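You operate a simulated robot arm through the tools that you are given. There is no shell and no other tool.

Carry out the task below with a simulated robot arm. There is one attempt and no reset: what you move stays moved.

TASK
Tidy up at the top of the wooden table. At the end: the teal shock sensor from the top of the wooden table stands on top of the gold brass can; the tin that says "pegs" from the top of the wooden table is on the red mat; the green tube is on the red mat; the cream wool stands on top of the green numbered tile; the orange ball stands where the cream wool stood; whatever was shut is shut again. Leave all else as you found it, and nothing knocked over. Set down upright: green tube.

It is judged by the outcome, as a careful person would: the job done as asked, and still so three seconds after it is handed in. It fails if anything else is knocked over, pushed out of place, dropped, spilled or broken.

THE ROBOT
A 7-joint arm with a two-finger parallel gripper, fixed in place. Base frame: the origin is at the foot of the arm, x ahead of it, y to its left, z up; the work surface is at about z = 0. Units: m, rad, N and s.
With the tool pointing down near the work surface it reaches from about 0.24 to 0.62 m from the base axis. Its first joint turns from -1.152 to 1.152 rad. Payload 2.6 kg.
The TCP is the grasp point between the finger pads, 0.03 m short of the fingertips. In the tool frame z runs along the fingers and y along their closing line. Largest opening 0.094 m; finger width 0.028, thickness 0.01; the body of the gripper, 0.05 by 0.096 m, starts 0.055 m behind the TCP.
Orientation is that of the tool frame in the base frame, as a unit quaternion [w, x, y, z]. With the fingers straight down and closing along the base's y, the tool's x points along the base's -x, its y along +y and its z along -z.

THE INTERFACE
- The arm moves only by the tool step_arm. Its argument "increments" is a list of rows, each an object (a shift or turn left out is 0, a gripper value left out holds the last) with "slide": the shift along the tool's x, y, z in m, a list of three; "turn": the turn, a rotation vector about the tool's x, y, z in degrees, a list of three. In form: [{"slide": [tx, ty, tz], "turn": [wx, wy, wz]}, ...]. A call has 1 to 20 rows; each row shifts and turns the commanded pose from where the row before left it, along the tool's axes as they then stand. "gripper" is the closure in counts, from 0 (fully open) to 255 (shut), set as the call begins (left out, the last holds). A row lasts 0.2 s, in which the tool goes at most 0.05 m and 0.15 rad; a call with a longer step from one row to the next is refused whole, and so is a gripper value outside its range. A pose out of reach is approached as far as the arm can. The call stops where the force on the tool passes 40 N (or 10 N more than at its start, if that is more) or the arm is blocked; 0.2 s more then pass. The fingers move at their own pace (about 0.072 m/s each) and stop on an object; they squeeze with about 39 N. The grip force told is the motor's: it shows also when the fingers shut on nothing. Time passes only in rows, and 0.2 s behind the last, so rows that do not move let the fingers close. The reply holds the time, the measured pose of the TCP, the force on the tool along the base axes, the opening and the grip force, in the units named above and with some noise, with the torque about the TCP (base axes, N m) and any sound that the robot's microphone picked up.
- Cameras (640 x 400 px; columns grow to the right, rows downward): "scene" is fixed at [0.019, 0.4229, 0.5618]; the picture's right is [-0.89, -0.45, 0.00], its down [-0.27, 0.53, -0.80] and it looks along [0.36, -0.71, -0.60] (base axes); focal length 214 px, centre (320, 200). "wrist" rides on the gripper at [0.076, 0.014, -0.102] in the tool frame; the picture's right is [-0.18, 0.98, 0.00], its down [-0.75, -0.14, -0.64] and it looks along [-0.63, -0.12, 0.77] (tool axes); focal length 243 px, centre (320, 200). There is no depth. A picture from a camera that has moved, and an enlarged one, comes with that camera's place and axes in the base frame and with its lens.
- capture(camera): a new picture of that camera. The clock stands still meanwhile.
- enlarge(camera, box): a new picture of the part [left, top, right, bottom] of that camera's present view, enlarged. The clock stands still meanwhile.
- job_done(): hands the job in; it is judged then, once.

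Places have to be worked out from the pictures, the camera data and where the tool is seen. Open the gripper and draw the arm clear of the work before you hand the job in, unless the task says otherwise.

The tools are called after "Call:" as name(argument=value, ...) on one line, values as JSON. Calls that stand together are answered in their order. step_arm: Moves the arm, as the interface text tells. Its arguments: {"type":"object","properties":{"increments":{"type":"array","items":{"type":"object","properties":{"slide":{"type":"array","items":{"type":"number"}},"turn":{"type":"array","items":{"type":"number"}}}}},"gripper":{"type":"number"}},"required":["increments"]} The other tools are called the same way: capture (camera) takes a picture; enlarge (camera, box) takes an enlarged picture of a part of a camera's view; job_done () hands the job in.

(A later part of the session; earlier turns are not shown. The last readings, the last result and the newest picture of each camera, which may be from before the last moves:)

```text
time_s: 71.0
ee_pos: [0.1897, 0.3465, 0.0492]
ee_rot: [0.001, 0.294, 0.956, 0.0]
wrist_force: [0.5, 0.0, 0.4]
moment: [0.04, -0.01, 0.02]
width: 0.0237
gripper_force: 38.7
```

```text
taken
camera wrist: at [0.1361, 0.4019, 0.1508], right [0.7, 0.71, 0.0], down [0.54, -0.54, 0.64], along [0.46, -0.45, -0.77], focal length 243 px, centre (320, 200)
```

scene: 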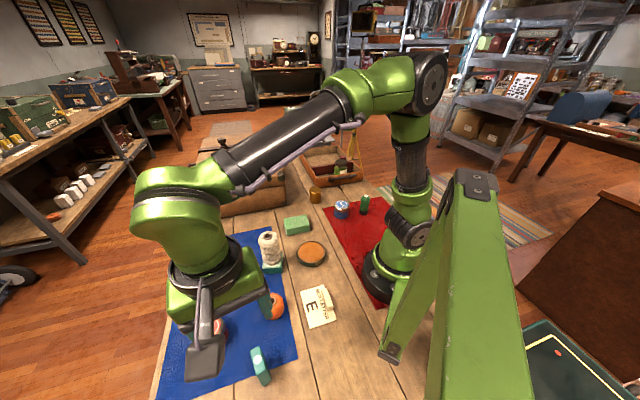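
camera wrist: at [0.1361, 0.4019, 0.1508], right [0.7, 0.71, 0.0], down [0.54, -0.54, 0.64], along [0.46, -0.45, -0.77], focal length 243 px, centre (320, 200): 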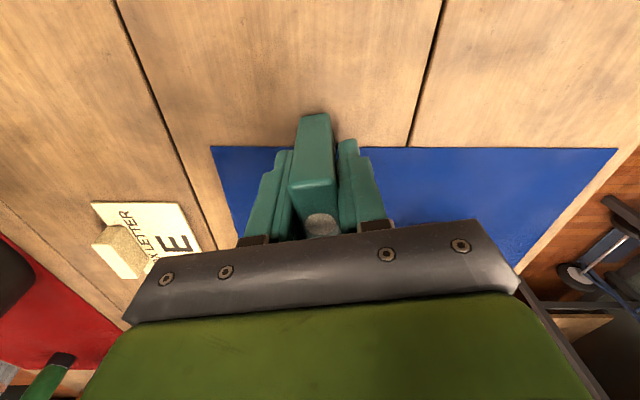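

Gripped at a width of 0.024 with full force. I lift gently and check it hangs straight.

Call:
step_arm(increments=[{"slide": [0, 0, -0.01]}, {"slide": [0, 0, -0.02]}, {"slide": [0, 0, -0.03]}, {"slide": [0, 0, -0.045]}, {"slide": [0, 0, -0.045]}, {"slide": [0, 0, -0.045]}, {"slide": [0, 0, -0.015]}, {"slide": [0, 0, 0]}])

Call:
capture(camera="wrist")

Call:
capture(camera="scene")

```text
time_s: 72.8
ee_pos: [0.1913, 0.3467, 0.2598]
ee_rot: [0.0, 0.293, 0.956, 0.0]
wrist_force: [1.1, -0.3, -1.8]
moment: [-0.02, -0.02, 0.0]
width: 0.0237
gripper_force: 39.0
```

```text
taken
camera wrist: at [0.1366, 0.4014, 0.3614], right [0.7, 0.71, 0.0], down [0.54, -0.54, 0.64], along [0.46, -0.45, -0.77], focal length 243 px, centre (320, 200)
```

wrist: 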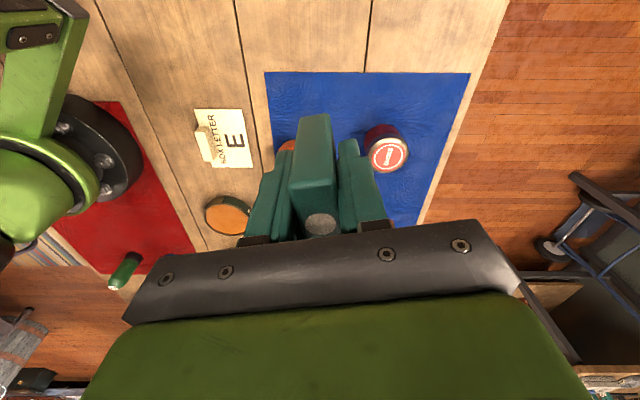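

```text
taken
```

scene: 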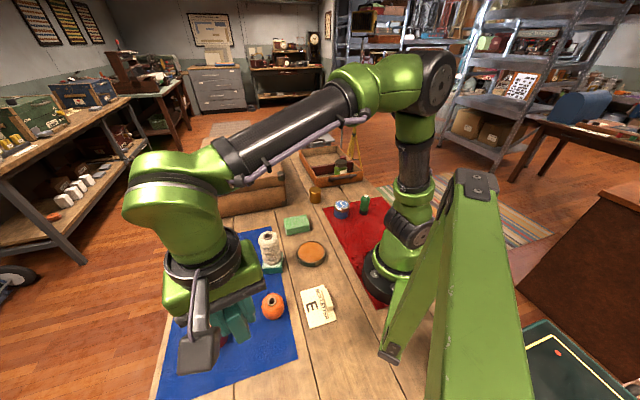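

The sensor hangs straight. I enlarge to judge its offset along the fingers before carrying it to the can.

Call:
enlarge(camera="wrist", box=[240, 100, 400, 250])

Call:
enlarge(camera="scene", box=[150, 270, 310, 370])

```text
2.67 times, centred on (320, 175) of wrist
camera zoom: at [0.1366, 0.4014, 0.3614], right [0.7, 0.71, 0.0], down [0.54, -0.54, 0.64], along [0.46, -0.45, -0.77], focal length 647 px, centre (320, 267)
```

zoom: 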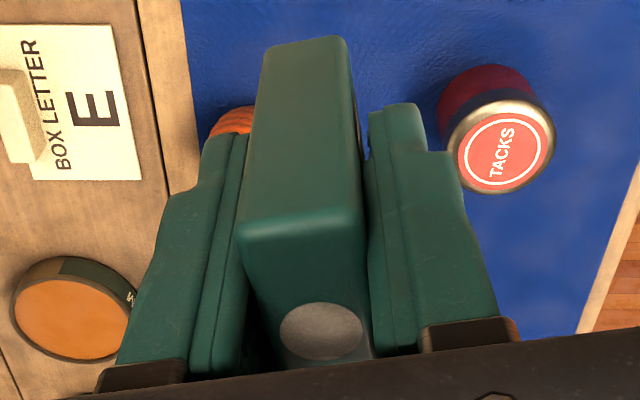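

```text
4.00 times, centred on (230, 320) of scene
camera zoom: at [0.019, 0.4229, 0.5618], right [-0.89, -0.45, 0.0], down [-0.27, 0.53, -0.8], along [0.36, -0.71, -0.6], focal length 858 px, centre (680, -280)
```

zoom: 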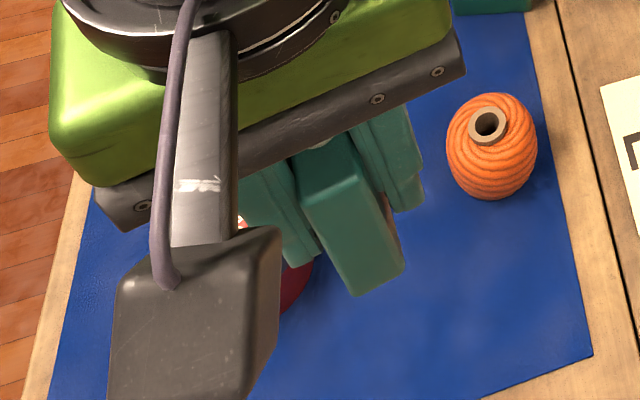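

The sensor is secure and its centre is about 3 mm toward tool -x from the TCP. I carry it at height to above the gold can.

Call:
step_arm(increments=[{"slide": [-0.02, -0.0157, 0]}, {"slide": [-0.0344, -0.0269, 0]}, {"slide": [-0.0344, -0.0269, 0]}, {"slide": [-0.0344, -0.0269, 0]}, {"slide": [-0.0344, -0.0269, 0]}, {"slide": [-0.0344, -0.0269, 0]}, {"slide": [-0.0344, -0.0269, 0]}, {"slide": [-0.0344, -0.0269, 0]}, {"slide": [-0.0344, -0.0269, 0]}, {"slide": [-0.0344, -0.0269, 0]}, {"slide": [-0.0344, -0.0269, 0]}, {"slide": [-0.0344, -0.0269, 0]}, {"slide": [-0.0344, -0.0269, 0]}, {"slide": [-0.0344, -0.0269, 0]}, {"slide": [-0.0141, -0.0116, 0]}, {"slide": [0, 0, 0]}])

Call:
capture(camera="wrist")

Call:
capture(camera="scene")

```text
time_s: 76.2
ee_pos: [0.3783, -0.2357, 0.2584]
ee_rot: [0.0, 0.293, 0.956, 0.0]
wrist_force: [0.3, 0.0, -0.3]
moment: [0.03, 0.01, 0.0]
width: 0.0238
gripper_force: 38.7
```

```text
taken
camera wrist: at [0.3233, -0.18, 0.3613], right [0.7, 0.71, 0.0], down [0.55, -0.54, 0.64], along [0.46, -0.45, -0.77], focal length 243 px, centre (320, 200)
```

wrist: 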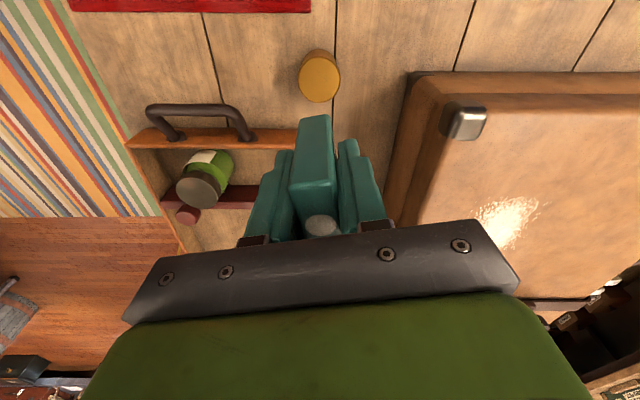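

```text
taken
```

scene: 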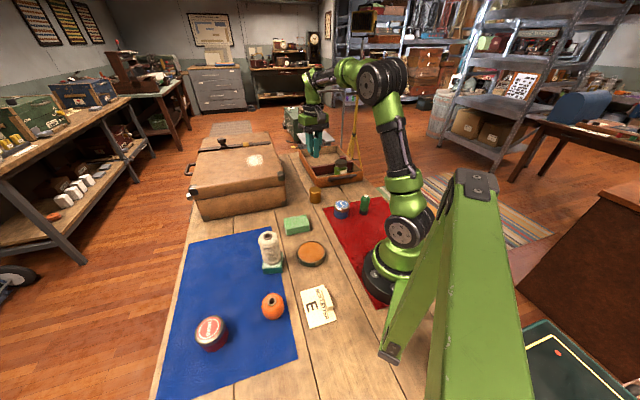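

The gold can is visible right below the held sensor. I enlarge to fix its centre.

Call:
enlarge(camera="wrist", box=[256, 40, 384, 120])

Call:
enlarge(camera="scene", box=[270, 130, 366, 220])

```text
5.00 times, centred on (320, 80) of wrist
camera zoom: at [0.3233, -0.18, 0.3613], right [0.7, 0.71, 0.0], down [0.55, -0.54, 0.64], along [0.46, -0.45, -0.77], focal length 1213 px, centre (320, 800)
```

zoom: 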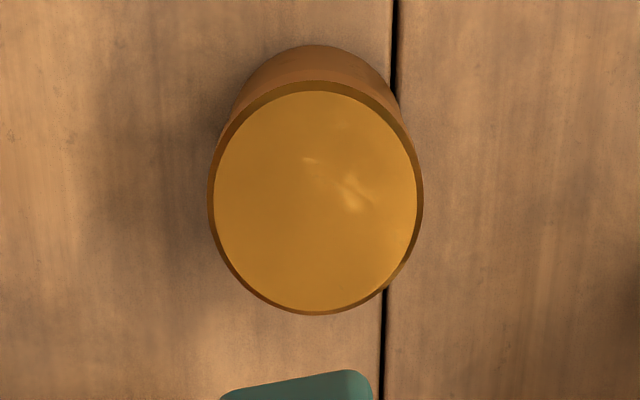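

```text
4.44 times, centred on (318, 175) of scene
camera zoom: at [0.0191, 0.4228, 0.5618], right [-0.89, -0.45, 0.0], down [-0.27, 0.53, -0.8], along [0.36, -0.71, -0.6], focal length 953 px, centre (329, 311)
```

zoom: 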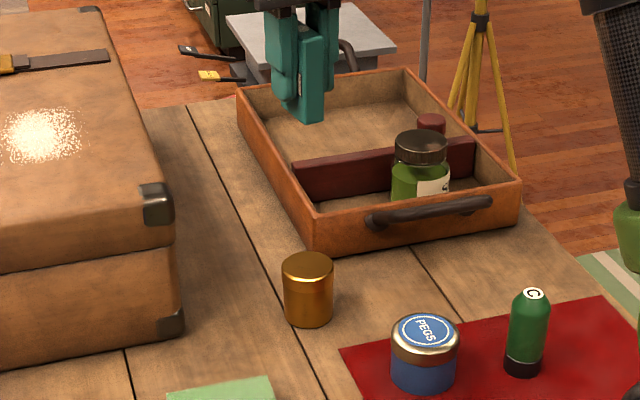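

The can's top centre is about 3 mm toward tool +x of the TCP, and its height is about 0.053. I shift 6 mm to centre the sensor on it and descend to about 1.5 cm above contact.

Call:
step_arm(increments=[{"slide": [0.0058, -0.0007, 0.02]}, {"slide": [0, 0, 0.04]}, {"slide": [0, 0, 0.04]}, {"slide": [0, 0, 0.028]}, {"slide": [0, 0, 0.014]}, {"slide": [0, 0, 0]}])

Call:
capture(camera="wrist")

Call:
enlarge(camera="scene", box=[280, 140, 360, 210])

Call:
enlarge(camera="wrist", box=[240, 60, 400, 250])

```text
time_s: 77.6
ee_pos: [0.3731, -0.2328, 0.1151]
ee_rot: [0.0, 0.293, 0.956, -0.001]
wrist_force: [-0.7, 0.1, -1.1]
moment: [0.03, -0.01, -0.03]
width: 0.0235
gripper_force: 39.3
```

```text
taken
camera wrist: at [0.3185, -0.1783, 0.2177], right [0.7, 0.71, 0.0], down [0.54, -0.54, 0.64], along [0.46, -0.45, -0.77], focal length 243 px, centre (320, 200)
```

wrist: 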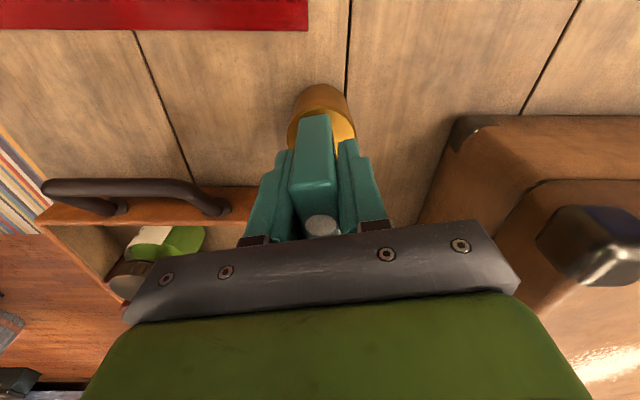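

```text
5.71 times, centred on (320, 175) of scene
camera zoom: at [0.019, 0.4229, 0.5618], right [-0.89, -0.45, 0.0], down [-0.27, 0.53, -0.8], along [0.36, -0.71, -0.6], focal length 1226 px, centre (320, 343)
```

zoom: 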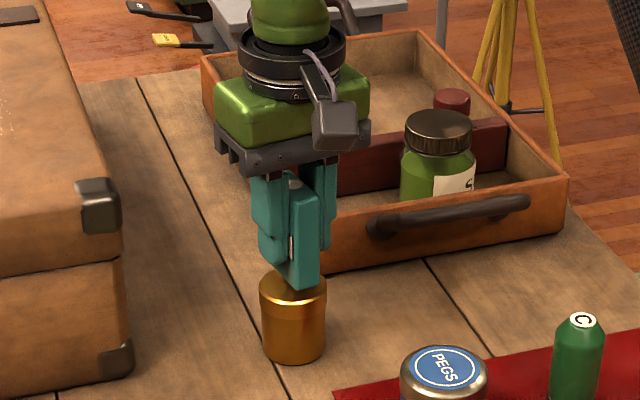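

```text
2.11 times, centred on (320, 155) of wrist
camera zoom: at [0.3185, -0.1783, 0.2177], right [0.7, 0.71, 0.0], down [0.54, -0.54, 0.64], along [0.46, -0.45, -0.77], focal length 511 px, centre (320, 295)
```

zoom: 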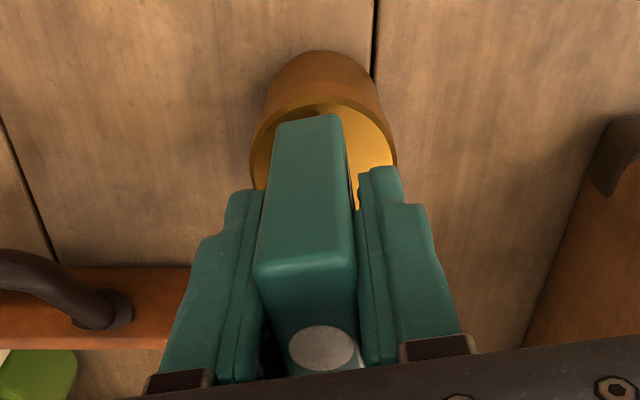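

The sensor is aligned with the can top within about 1 mm in both directions. I lower 1 cm, then continue in fine steps to contact.

Call:
step_arm(increments=[{"slide": [0, 0.0005, 0.006]}, {"slide": [0, 0, 0.003]}, {"slide": [0, 0, 0.001]}, {"slide": [0, 0, 0]}])

```text
time_s: 78.6
ee_pos: [0.3734, -0.2332, 0.1075]
ee_rot: [0.001, 0.295, 0.956, 0.0]
wrist_force: [-4.5, 3.6, 18.5]
moment: [0.33, 0.42, 0.03]
width: 0.0236
gripper_force: 38.7
```

Contact already shows at TCP z of about 0.107 (18 N), slightly earlier than estimated. I look before going further.

Call:
capture(camera="wrist")

Call:
enlarge(camera="wrist", box=[250, 70, 390, 170])

Call:
enlarge(camera="scene", box=[290, 155, 350, 205])

```text
taken
camera wrist: at [0.3186, -0.1775, 0.2094], right [0.7, 0.71, 0.0], down [0.54, -0.54, 0.64], along [0.46, -0.45, -0.77], focal length 243 px, centre (320, 200)
```

wrist: 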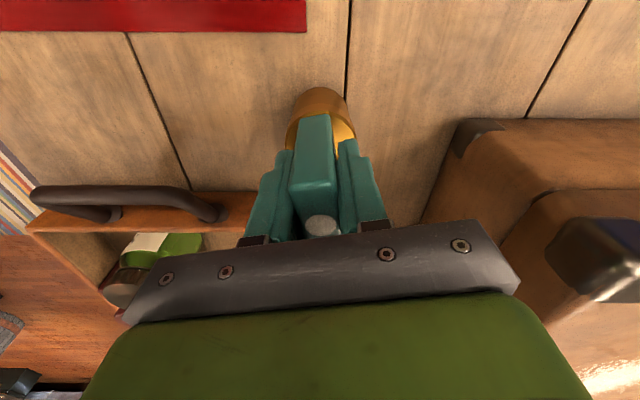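

```text
4.00 times, centred on (320, 120) of wrist
camera zoom: at [0.3186, -0.1775, 0.2094], right [0.7, 0.71, 0.0], down [0.54, -0.54, 0.64], along [0.46, -0.45, -0.77], focal length 970 px, centre (320, 520)
```

zoom: 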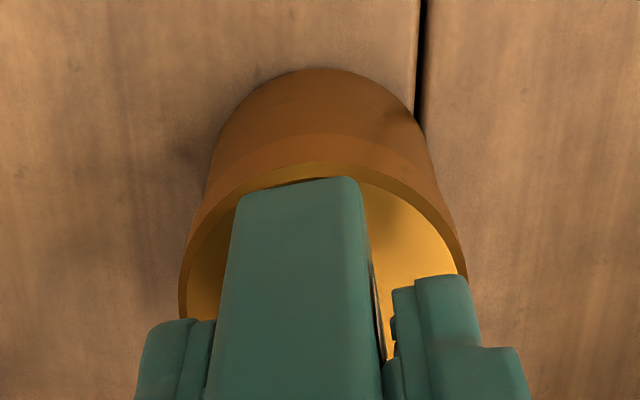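

```text
8.00 times, centred on (320, 180) of scene
camera zoom: at [0.019, 0.4229, 0.5618], right [-0.89, -0.45, 0.0], down [-0.27, 0.53, -0.8], along [0.36, -0.71, -0.6], focal length 1716 px, centre (320, 360)
```

zoom: 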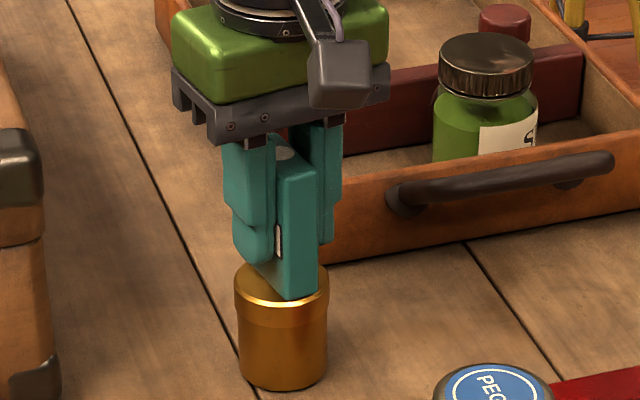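

The sensor base sits within the can's rim, near end touching first, since it stood partly on the mat edge before. I ease off slightly and read the force.

Call:
step_arm(increments=[{"slide": [0, 0, -0.0006]}, {"slide": [0, 0, 0]}])

```text
time_s: 79.2
ee_pos: [0.3729, -0.232, 0.1071]
ee_rot: [0.001, 0.293, 0.956, 0.0]
wrist_force: [-2.2, 0.4, 12.2]
moment: [0.03, 0.1, 0.03]
width: 0.024
gripper_force: 38.8
```

The load is now centred, about 1 mm from the TCP axis. I ease a touch more and open the fingers moderately.

Call:
step_arm(increments=[{"slide": [0, 0, -0.0004]}, {"slide": [0, 0, 0]}])

Call:
step_arm(increments=[{"slide": [0, 0, 0]}, {"slide": [0, 0, 0]}, {"slide": [0, 0, 0]}], gripper=110)

Call:
capture(camera="wrist")

Call:
enlarge(camera="scene", box=[290, 155, 350, 205])

```text
time_s: 79.8
ee_pos: [0.3736, -0.2318, 0.1075]
ee_rot: [-0.001, 0.293, 0.956, 0.0]
wrist_force: [1.4, -1.5, 5.4]
moment: [-0.16, -0.14, 0.0]
width: 0.0238
gripper_force: 39.2
```

```text
time_s: 80.6
ee_pos: [0.3718, -0.2316, 0.1086]
ee_rot: [0.001, 0.293, 0.956, 0.0]
wrist_force: [0.1, -0.4, 0.7]
moment: [0.0, 0.0, 0.01]
width: 0.0536
gripper_force: 0.0
```

```text
taken
camera wrist: at [0.3187, -0.1772, 0.2097], right [0.7, 0.71, 0.0], down [0.54, -0.54, 0.64], along [0.46, -0.45, -0.77], focal length 243 px, centre (320, 200)
```

wrist: 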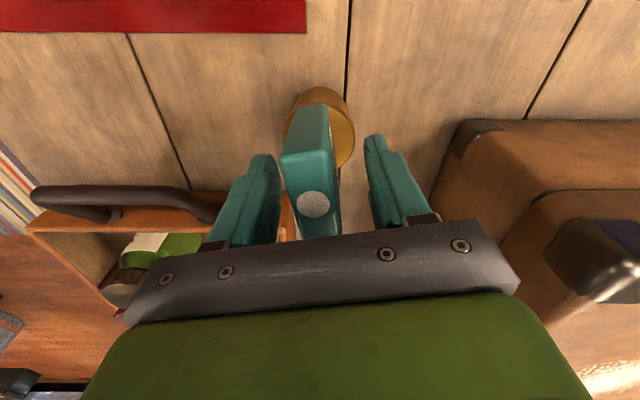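

```text
8.00 times, centred on (320, 180) of scene
camera zoom: at [0.019, 0.4229, 0.5618], right [-0.89, -0.45, 0.0], down [-0.27, 0.53, -0.8], along [0.36, -0.71, -0.6], focal length 1716 px, centre (320, 360)
```

zoom: 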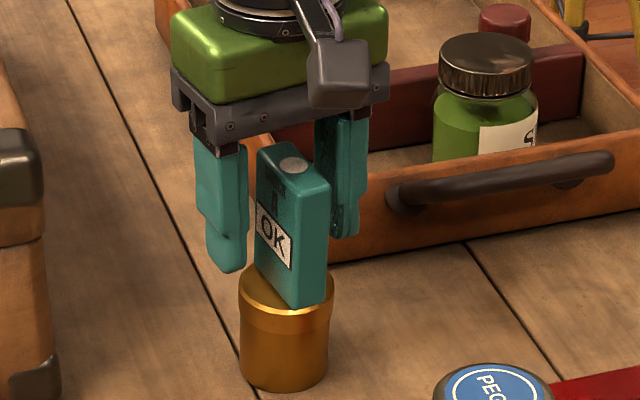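

The sensor seems to have shifted toward the robot side on release. The clock is standing still, so I look closely at its stance before doing anything else.

Call:
enlarge(camera="wrist", box=[240, 70, 400, 250])

Call:
enlarge(camera="scene", box=[304, 168, 344, 208])

```text
2.22 times, centred on (320, 160) of wrist
camera zoom: at [0.3187, -0.1772, 0.2097], right [0.7, 0.71, 0.0], down [0.54, -0.54, 0.64], along [0.46, -0.45, -0.77], focal length 539 px, centre (320, 289)
```

zoom: 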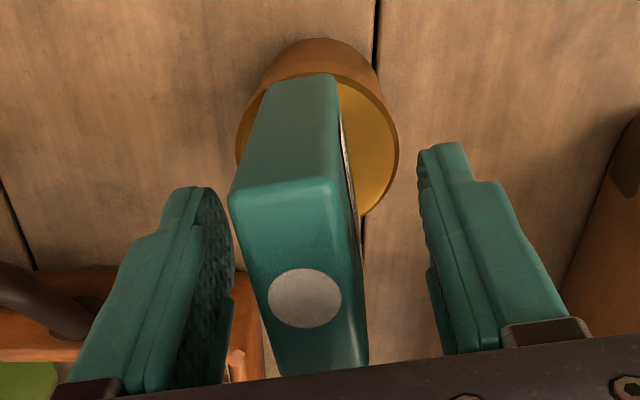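

```text
10.00 times, centred on (324, 188) of scene
camera zoom: at [0.019, 0.4229, 0.5618], right [-0.89, -0.45, 0.0], down [-0.27, 0.53, -0.8], along [0.36, -0.71, -0.6], focal length 2145 px, centre (280, 320)
```

zoom: 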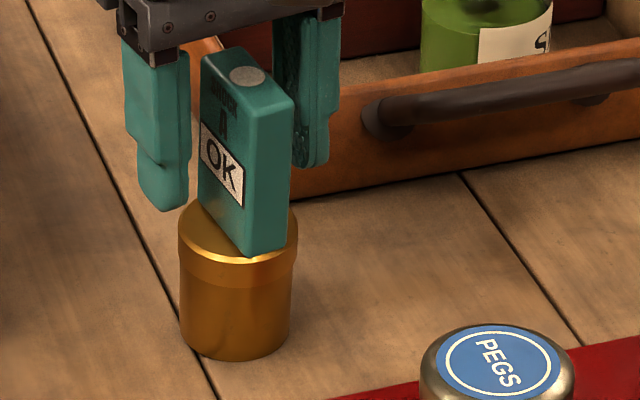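

It has been about 0.7 s since release, so it should be static. I take a closer zoom to check for any lean.

Call:
enlarge(camera="scene", box=[308, 170, 332, 206])

Call:
step_arm(increments=[{"slide": [0, 0, 0]}])

Call:
enlarge(camera="scene", box=[308, 170, 332, 206])

Call:
enlarge(camera="wrist", box=[240, 70, 400, 250])

```text
11.11 times, centred on (320, 188) of scene
camera zoom: at [0.019, 0.4229, 0.5618], right [-0.89, -0.45, 0.0], down [-0.27, 0.53, -0.8], along [0.36, -0.71, -0.6], focal length 2383 px, centre (320, 333)
```

zoom: 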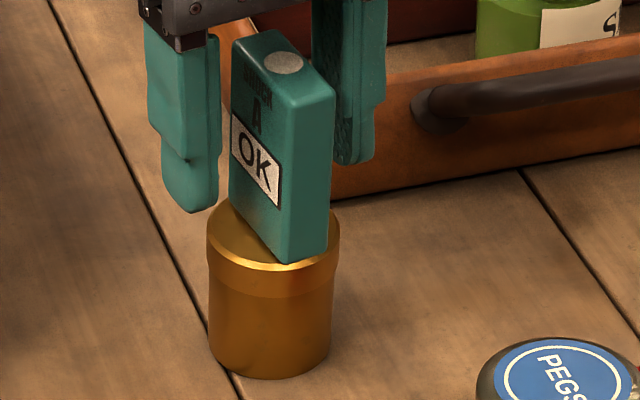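

```text
time_s: 81.0
ee_pos: [0.373, -0.2317, 0.1087]
ee_rot: [0.0, 0.294, 0.956, 0.0]
wrist_force: [-0.3, 0.1, 0.3]
moment: [0.0, 0.0, 0.02]
width: 0.0535
gripper_force: 0.0
```

```text
11.11 times, centred on (320, 188) of scene
camera zoom: at [0.019, 0.4229, 0.5618], right [-0.89, -0.45, 0.0], down [-0.27, 0.53, -0.8], along [0.36, -0.71, -0.6], focal length 2383 px, centre (320, 333)
```

zoom: 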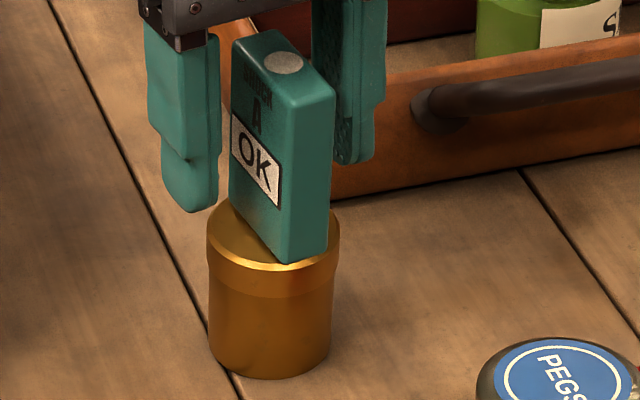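

```text
2.22 times, centred on (320, 160) of wrist
camera zoom: at [0.3187, -0.1772, 0.2098], right [0.7, 0.71, 0.0], down [0.54, -0.54, 0.64], along [0.46, -0.45, -0.77], focal length 539 px, centre (320, 289)
```

zoom: 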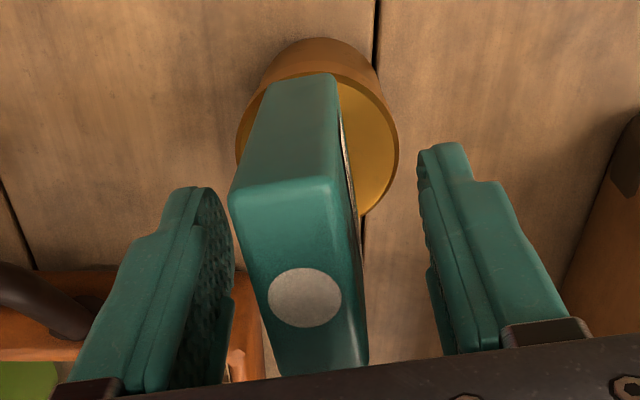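

The sensor is static on the can, but it sits near the rim on the robot side. I compare the can with the earlier view using the same crop to see if it moved or tilted.

Call:
enlarge(camera="scene", box=[280, 160, 376, 220])

Call:
enlarge(camera="wrist", box=[270, 70, 370, 160])

```text
6.67 times, centred on (328, 190) of scene
camera zoom: at [0.019, 0.4229, 0.5618], right [-0.89, -0.45, 0.0], down [-0.27, 0.53, -0.8], along [0.36, -0.71, -0.6], focal length 1430 px, centre (267, 267)
```

zoom: 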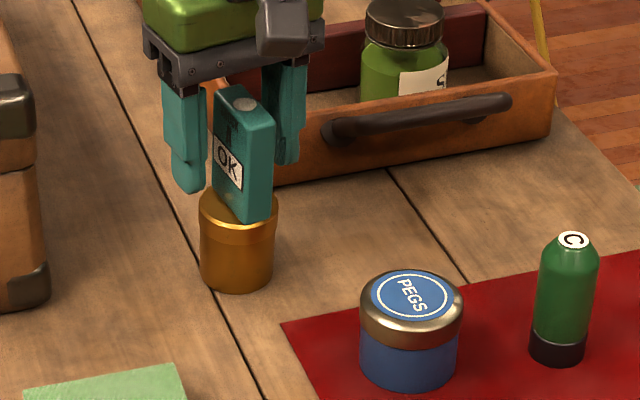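

```text
4.44 times, centred on (320, 115) of wrist
camera zoom: at [0.3187, -0.1772, 0.2098], right [0.7, 0.71, 0.0], down [0.54, -0.54, 0.64], along [0.46, -0.45, -0.77], focal length 1078 px, centre (320, 578)
```

zoom: 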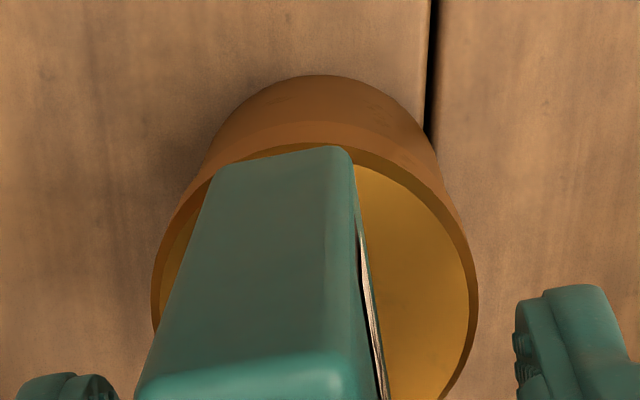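

The picture suggests that can and sensor lean slightly toward the robot. I zoom tightly on the can to see whether the can body or only its top is tilted.

Call:
enlarge(camera="scene", box=[305, 186, 327, 207])

Call:
capture(camera="wrist")

Call:
enlarge(camera="wrist", box=[280, 75, 360, 125])

```text
16.00 times, centred on (316, 196) of scene
camera zoom: at [0.019, 0.4229, 0.5618], right [-0.89, -0.45, 0.0], down [-0.27, 0.53, -0.8], along [0.36, -0.71, -0.6], focal length 3432 px, centre (384, 256)
```

zoom: 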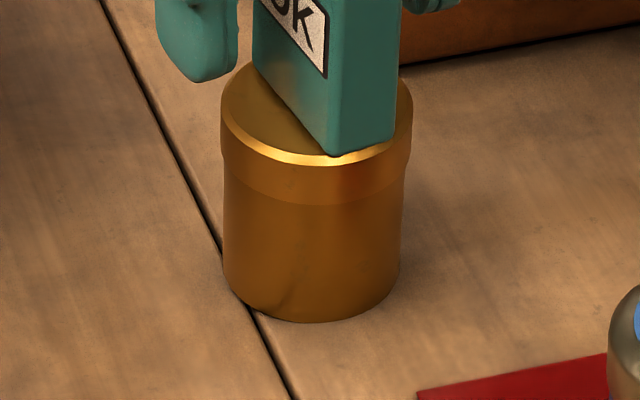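

```text
taken
camera wrist: at [0.3187, -0.1772, 0.2098], right [0.7, 0.71, 0.0], down [0.54, -0.54, 0.64], along [0.46, -0.45, -0.77], focal length 243 px, centre (320, 200)
```

wrist: 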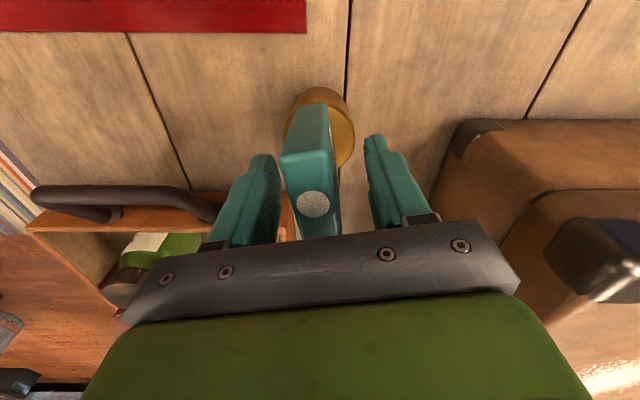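

```text
8.00 times, centred on (320, 100) of wrist
camera zoom: at [0.3187, -0.1772, 0.2098], right [0.7, 0.71, 0.0], down [0.54, -0.54, 0.64], along [0.46, -0.45, -0.77], focal length 1941 px, centre (320, 1000)
```

zoom: 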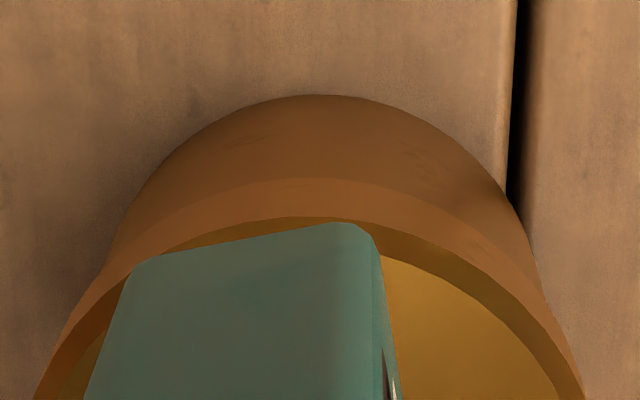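

I zoom in on the sensor itself to measure its lean.

Call:
enlarge(camera="scene", box=[306, 170, 334, 200])

```text
13.33 times, centred on (320, 185) of scene
camera zoom: at [0.019, 0.4229, 0.5618], right [-0.89, -0.45, 0.0], down [-0.27, 0.53, -0.8], along [0.36, -0.71, -0.6], focal length 2860 px, centre (320, 400)
```

zoom: 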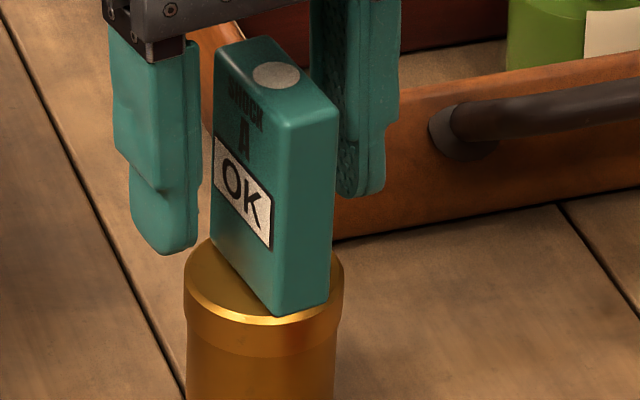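

Sensor and can both appear to lean about 4–5° toward the robot. I let 0.6 s pass with the fingers still straddling, then compare to see whether this is static or creeping.

Call:
step_arm(increments=[{"slide": [0, 0, 0]}, {"slide": [0, 0, 0]}])

Call:
enlarge(camera="scene", box=[306, 170, 334, 200])

Call:
enlarge(camera="wrist", box=[240, 70, 400, 250])

```text
time_s: 81.6
ee_pos: [0.373, -0.2317, 0.1071]
ee_rot: [0.0, 0.293, 0.956, 0.0]
wrist_force: [0.5, -0.4, -0.7]
moment: [0.01, -0.01, 0.01]
width: 0.0534
gripper_force: 0.0
```

```text
13.33 times, centred on (320, 185) of scene
camera zoom: at [0.019, 0.4229, 0.5618], right [-0.89, -0.45, 0.0], down [-0.27, 0.53, -0.8], along [0.36, -0.71, -0.6], focal length 2860 px, centre (320, 400)
```

zoom: 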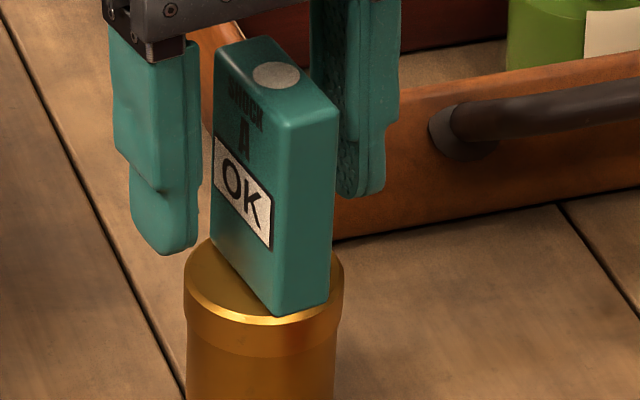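

```text
2.22 times, centred on (320, 160) of wrist
camera zoom: at [0.3187, -0.1772, 0.2097], right [0.7, 0.71, 0.0], down [0.54, -0.54, 0.64], along [0.46, -0.45, -0.77], focal length 539 px, centre (320, 289)
```

zoom: 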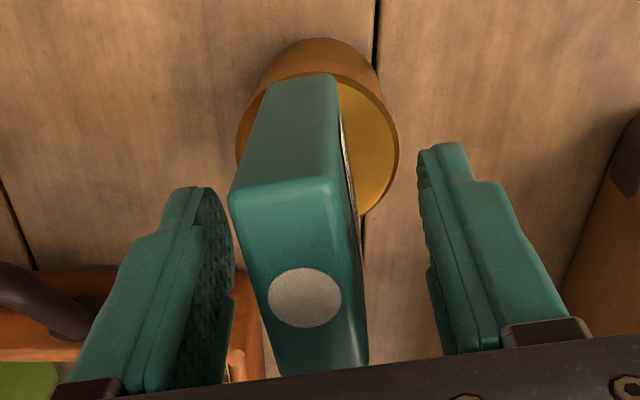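

Nothing has moved, so the stack is static. I withdraw the gripper straight up so I can inspect the can from other angles.

Call:
step_arm(increments=[{"slide": [0, 0, -0.01]}, {"slide": [0, 0, -0.02]}, {"slide": [0, 0, -0.03]}, {"slide": [0, 0, -0.04]}, {"slide": [0, 0, -0.04]}, {"slide": [0, 0, -0.02]}, {"slide": [0, 0, 0]}])

Call:
enlarge(camera="scene", box=[290, 160, 350, 210])

Call:
capture(camera="wrist")

```text
time_s: 83.2
ee_pos: [0.3739, -0.2321, 0.2668]
ee_rot: [0.0, 0.293, 0.956, 0.0]
wrist_force: [0.0, 0.9, 0.6]
moment: [0.01, -0.02, 0.02]
width: 0.0531
gripper_force: 0.1
```

```text
8.00 times, centred on (320, 185) of scene
camera zoom: at [0.019, 0.4229, 0.5618], right [-0.89, -0.45, 0.0], down [-0.27, 0.53, -0.8], along [0.36, -0.71, -0.6], focal length 1716 px, centre (320, 320)
```

zoom: 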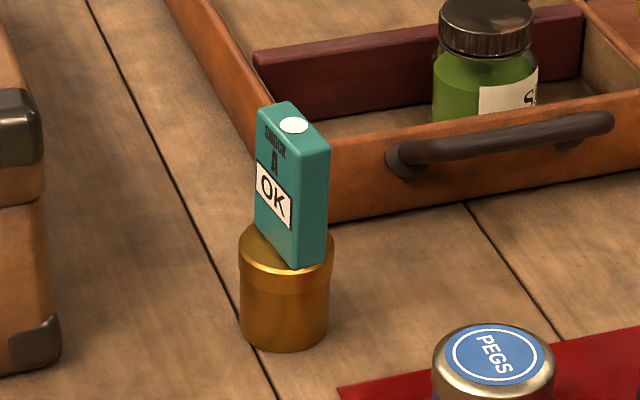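

```text
taken
camera wrist: at [0.3191, -0.1773, 0.3694], right [0.7, 0.71, 0.0], down [0.54, -0.54, 0.64], along [0.46, -0.45, -0.77], focal length 243 px, centre (320, 200)
```

wrist: 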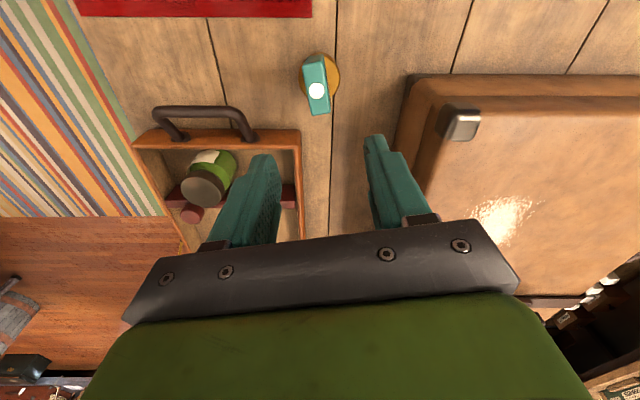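

The stack stands without the gripper near it. I enlarge the view from above to see how it's seated.

Call:
enlarge(camera="wrist", box=[272, 40, 368, 120])

Call:
enlarge(camera="scene", box=[304, 170, 334, 206])

```text
5.00 times, centred on (320, 80) of wrist
camera zoom: at [0.3191, -0.1773, 0.3694], right [0.7, 0.71, 0.0], down [0.54, -0.54, 0.64], along [0.46, -0.45, -0.77], focal length 1213 px, centre (320, 800)
```

zoom: 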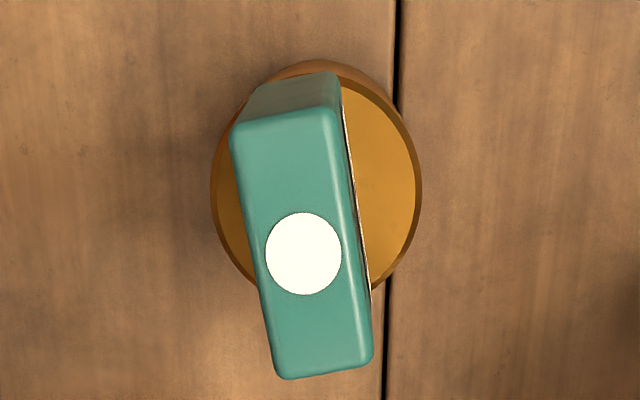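

```text
11.11 times, centred on (319, 188) of scene
camera zoom: at [0.019, 0.4229, 0.5618], right [-0.89, -0.45, 0.0], down [-0.27, 0.53, -0.8], along [0.36, -0.71, -0.6], focal length 2383 px, centre (331, 333)
```

zoom: 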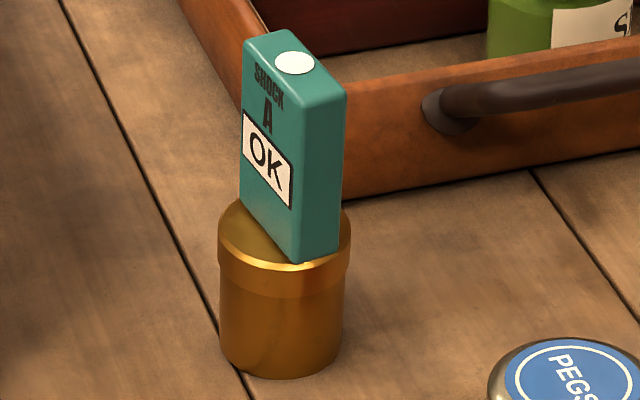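

The can and sensor do lean a few degrees toward the robot. I swing the wrist camera around to the side, high above everything, to see the lean in profile.

Call:
step_arm(increments=[{"turn": [0, 0, -8.2]}, {"turn": [0, 0, -8.2]}, {"turn": [0, 0, -8.2]}, {"turn": [0, 0, -8.2]}, {"turn": [0, 0, -8.2]}, {"turn": [0, 0, -8.2]}, {"turn": [0, 0, -8.2]}, {"turn": [0, 0, -8.2]}, {"turn": [0, 0, -8.2]}, {"turn": [0, 0, -8.2]}, {"turn": [0, 0, -8.1]}, {"slide": [0.04, 0, 0.01]}, {"slide": [0.042, 0, 0.015]}, {"slide": [0.042, 0, 0.02]}, {"slide": [0, 0, 0]}])

Call:
capture(camera="wrist")

Call:
capture(camera="scene")

```text
time_s: 86.4
ee_pos: [0.3037, -0.3346, 0.2228]
ee_rot: [0.0, -0.469, 0.883, 0.0]
wrist_force: [-0.4, -0.2, 0.1]
moment: [-0.02, -0.01, 0.01]
width: 0.0533
gripper_force: 0.0
```

```text
taken
camera wrist: at [0.2496, -0.3897, 0.3255], right [-0.71, 0.7, 0.0], down [0.54, 0.55, 0.64], along [0.45, 0.46, -0.77], focal length 243 px, centre (320, 200)
```

wrist: 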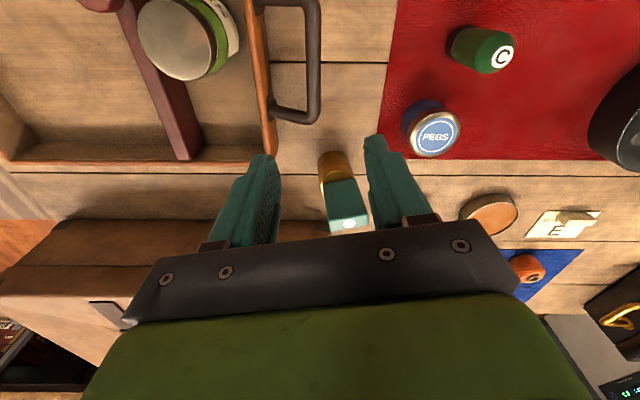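

```text
taken
```

scene: 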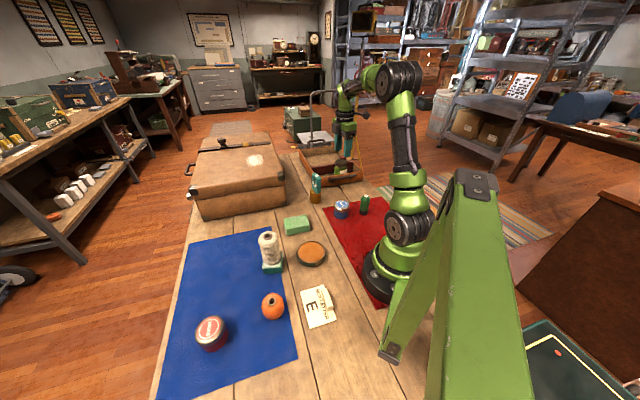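

I now have a profile view of the stack; I enlarge it.

Call:
enlarge(camera="wrist", box=[290, 130, 390, 240])

Call:
enlarge(camera="scene", box=[304, 170, 334, 206])

```text
3.64 times, centred on (340, 185) of wrist
camera zoom: at [0.2496, -0.3897, 0.3255], right [-0.71, 0.7, 0.0], down [0.54, 0.55, 0.64], along [0.45, 0.46, -0.77], focal length 882 px, centre (247, 254)
```

zoom: 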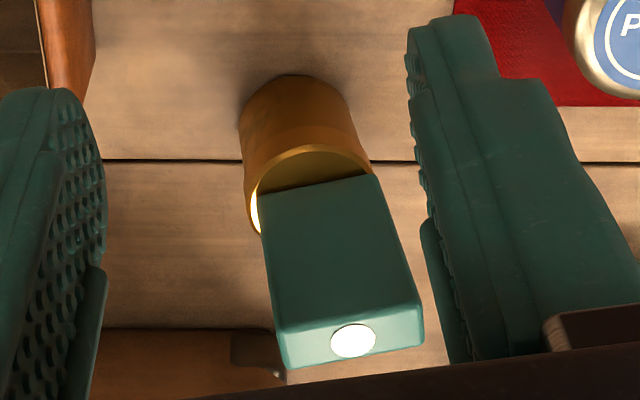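

```text
11.11 times, centred on (319, 188) of scene
camera zoom: at [0.019, 0.4228, 0.5618], right [-0.89, -0.45, 0.0], down [-0.27, 0.53, -0.8], along [0.36, -0.71, -0.6], focal length 2383 px, centre (331, 333)
```

zoom: 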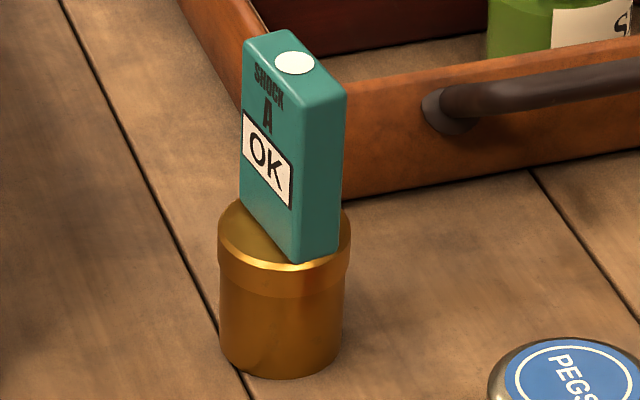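

In profile the can and sensor together lean roughly 5° toward the robot, statically. I would rather straighten it: I go back above the stack, reversing my path, with a wider opening, to re-grip the sensor and set it down again more gently.

Call:
step_arm(increments=[{"slide": [-0.042, 0, -0.02]}, {"slide": [-0.042, 0, -0.015]}, {"slide": [-0.04, 0, -0.01]}, {"turn": [0, 0, 8.1]}, {"turn": [0, 0, 8.2]}, {"turn": [0, 0, 8.2]}, {"turn": [0, 0, 8.2]}, {"turn": [0, 0, 8.2]}, {"turn": [0, 0, 8.2]}, {"turn": [0, 0, 8.2]}, {"turn": [0, 0, 8.2]}, {"turn": [0, 0, 8.2]}, {"turn": [0, 0, 8.2]}, {"turn": [0, 0, 8.2]}, {"slide": [0, 0, 0]}], gripper=40)

Call:
capture(camera="wrist")

Call:
enlarge(camera="wrist", box=[272, 40, 368, 120])

Call:
enlarge(camera="scene", box=[304, 170, 334, 206])

```text
time_s: 89.6
ee_pos: [0.3731, -0.231, 0.2679]
ee_rot: [0.0, 0.294, 0.956, 0.0]
wrist_force: [-0.1, 0.1, 0.0]
moment: [-0.02, 0.0, -0.01]
width: 0.0789
gripper_force: 0.0
```

```text
taken
camera wrist: at [0.3192, -0.1774, 0.3702], right [0.71, 0.71, 0.0], down [0.54, -0.54, 0.64], along [0.46, -0.45, -0.77], focal length 243 px, centre (320, 200)
```

wrist: 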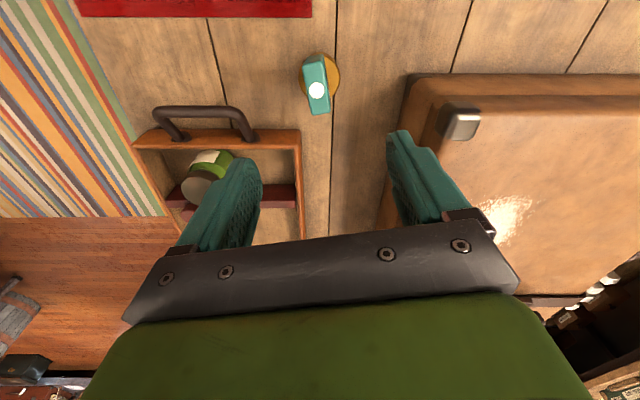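

```text
5.00 times, centred on (320, 80) of wrist
camera zoom: at [0.3192, -0.1774, 0.3702], right [0.71, 0.71, 0.0], down [0.54, -0.54, 0.64], along [0.46, -0.45, -0.77], focal length 1213 px, centre (320, 800)
```

zoom: 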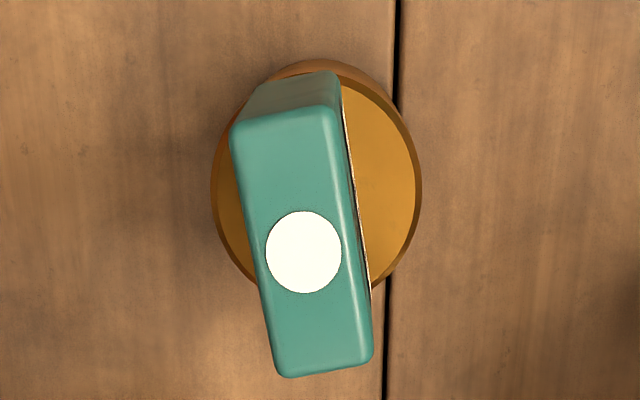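

```text
11.11 times, centred on (319, 188) of scene
camera zoom: at [0.019, 0.4229, 0.5618], right [-0.89, -0.45, 0.0], down [-0.27, 0.53, -0.8], along [0.36, -0.71, -0.6], focal length 2383 px, centre (331, 333)
```

zoom: 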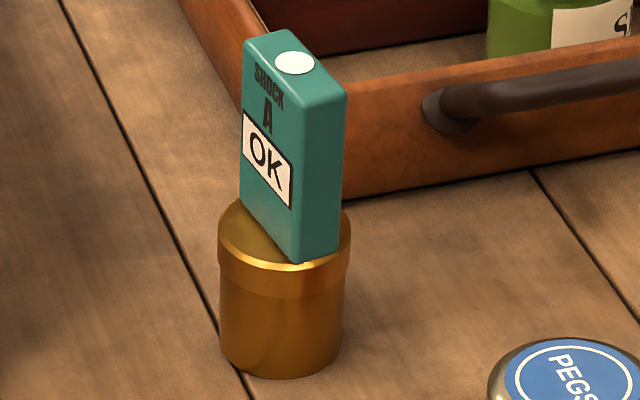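

The stack is unchanged. I shift 8 mm toward the sensor's present mid-point and descend partway, then check clearance.

Call:
step_arm(increments=[{"slide": [0.008, -0.0006, 0.02]}, {"slide": [0, 0, 0.04]}, {"slide": [0, 0, 0.04]}, {"slide": [0, 0, 0.03]}, {"slide": [0, 0, 0]}])

Call:
capture(camera="wrist")

Call:
enlarge(camera="scene", box=[290, 155, 350, 205])

```text
time_s: 90.8
ee_pos: [0.3649, -0.23, 0.1375]
ee_rot: [0.0, 0.293, 0.956, 0.0]
wrist_force: [0.7, 0.1, 0.8]
moment: [-0.01, -0.01, 0.04]
width: 0.0793
gripper_force: 0.1
```

```text
taken
camera wrist: at [0.311, -0.1737, 0.2398], right [0.7, 0.71, 0.0], down [0.54, -0.54, 0.64], along [0.46, -0.45, -0.77], focal length 243 px, centre (320, 200)
```

wrist: 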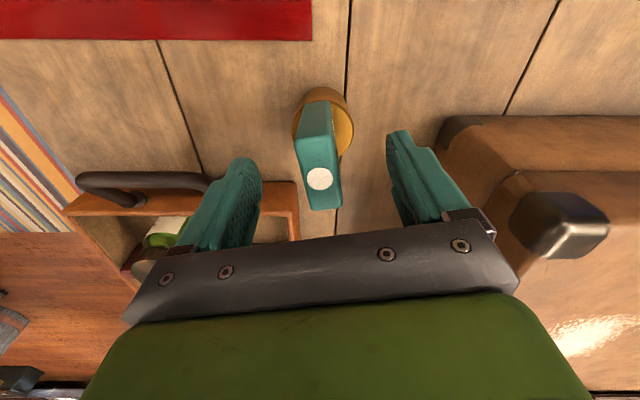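

```text
8.00 times, centred on (320, 180) of scene
camera zoom: at [0.019, 0.4229, 0.5618], right [-0.89, -0.45, 0.0], down [-0.27, 0.53, -0.8], along [0.36, -0.71, -0.6], focal length 1716 px, centre (320, 360)
```

zoom: 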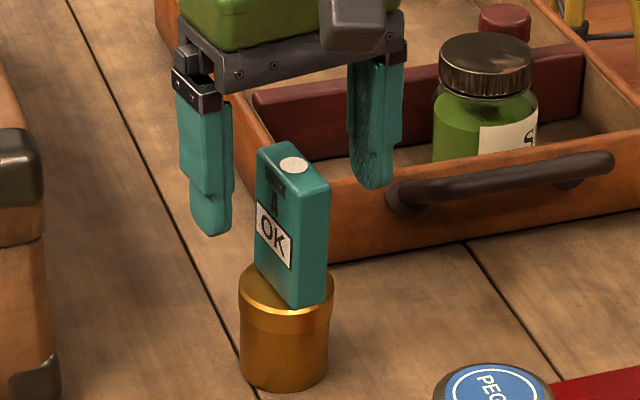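

The sensor is centred between the open fingers. I descend 3 cm to grip height.

Call:
step_arm(increments=[{"slide": [0, 0, 0.018]}, {"slide": [0, 0, 0.012]}, {"slide": [0, 0, 0]}])

Call:
capture(camera="wrist")

Call:
enlarge(camera="scene", box=[290, 155, 350, 205])

```text
time_s: 91.6
ee_pos: [0.3643, -0.2282, 0.1077]
ee_rot: [0.0, 0.294, 0.956, 0.0]
wrist_force: [0.2, 0.3, -0.6]
moment: [0.01, -0.03, 0.0]
width: 0.0794
gripper_force: 0.1
```

```text
taken
camera wrist: at [0.3112, -0.1733, 0.2101], right [0.7, 0.71, 0.0], down [0.54, -0.54, 0.64], along [0.46, -0.45, -0.77], focal length 243 px, centre (320, 200)
```

wrist: 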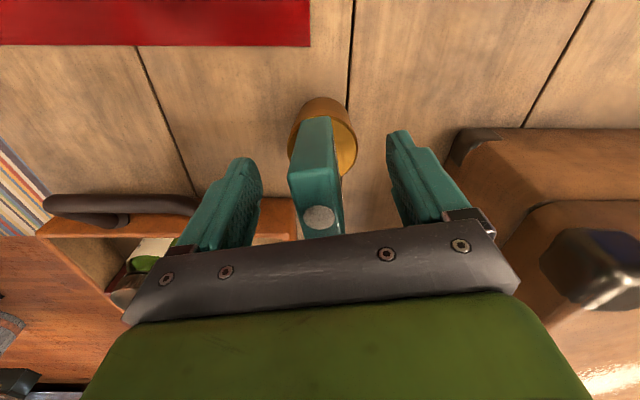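

```text
8.00 times, centred on (320, 180) of scene
camera zoom: at [0.019, 0.4229, 0.5618], right [-0.89, -0.45, 0.0], down [-0.27, 0.53, -0.8], along [0.36, -0.71, -0.6], focal length 1716 px, centre (320, 360)
```

zoom: 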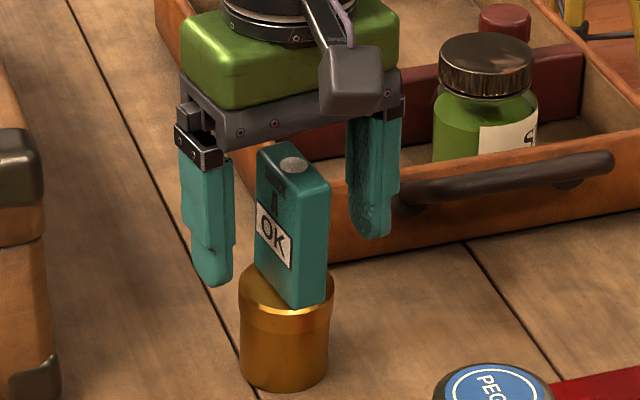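

Clear on both sides. I close the gripper on the sensor again.

Call:
step_arm(increments=[{"slide": [0, 0, 0]}, {"slide": [0, 0, 0]}, {"slide": [0, 0, 0]}, {"slide": [0, 0, 0]}, {"slide": [0, 0, 0]}], gripper=255)

Call:
capture(camera="wrist")

Call:
enlarge(camera="scene", box=[290, 155, 350, 205])

```text
time_s: 92.8
ee_pos: [0.3644, -0.228, 0.1079]
ee_rot: [0.0, 0.294, 0.956, 0.0]
wrist_force: [0.6, 0.9, -0.1]
moment: [0.0, -0.01, 0.02]
width: 0.0236
gripper_force: 39.0
```

```text
taken
camera wrist: at [0.3112, -0.1733, 0.2104], right [0.7, 0.71, 0.0], down [0.54, -0.54, 0.64], along [0.46, -0.45, -0.77], focal length 243 px, centre (320, 200)
```

wrist: 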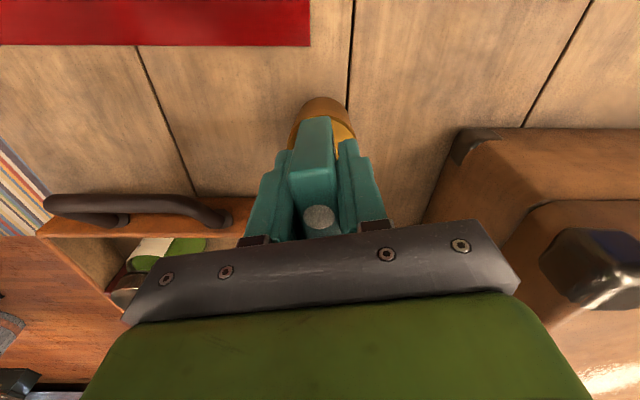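

```text
8.00 times, centred on (320, 180) of scene
camera zoom: at [0.019, 0.4229, 0.5618], right [-0.89, -0.45, 0.0], down [-0.27, 0.53, -0.8], along [0.36, -0.71, -0.6], focal length 1716 px, centre (320, 360)
```

zoom: 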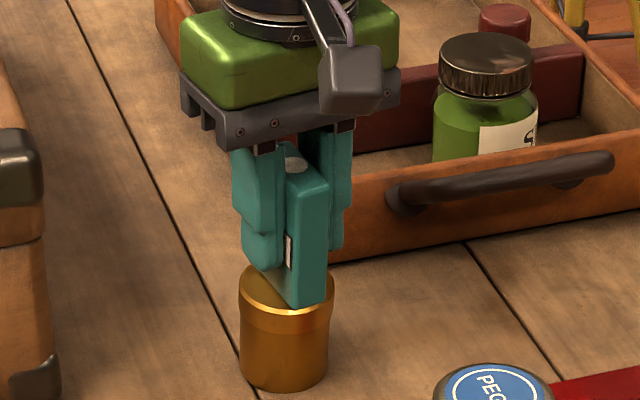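

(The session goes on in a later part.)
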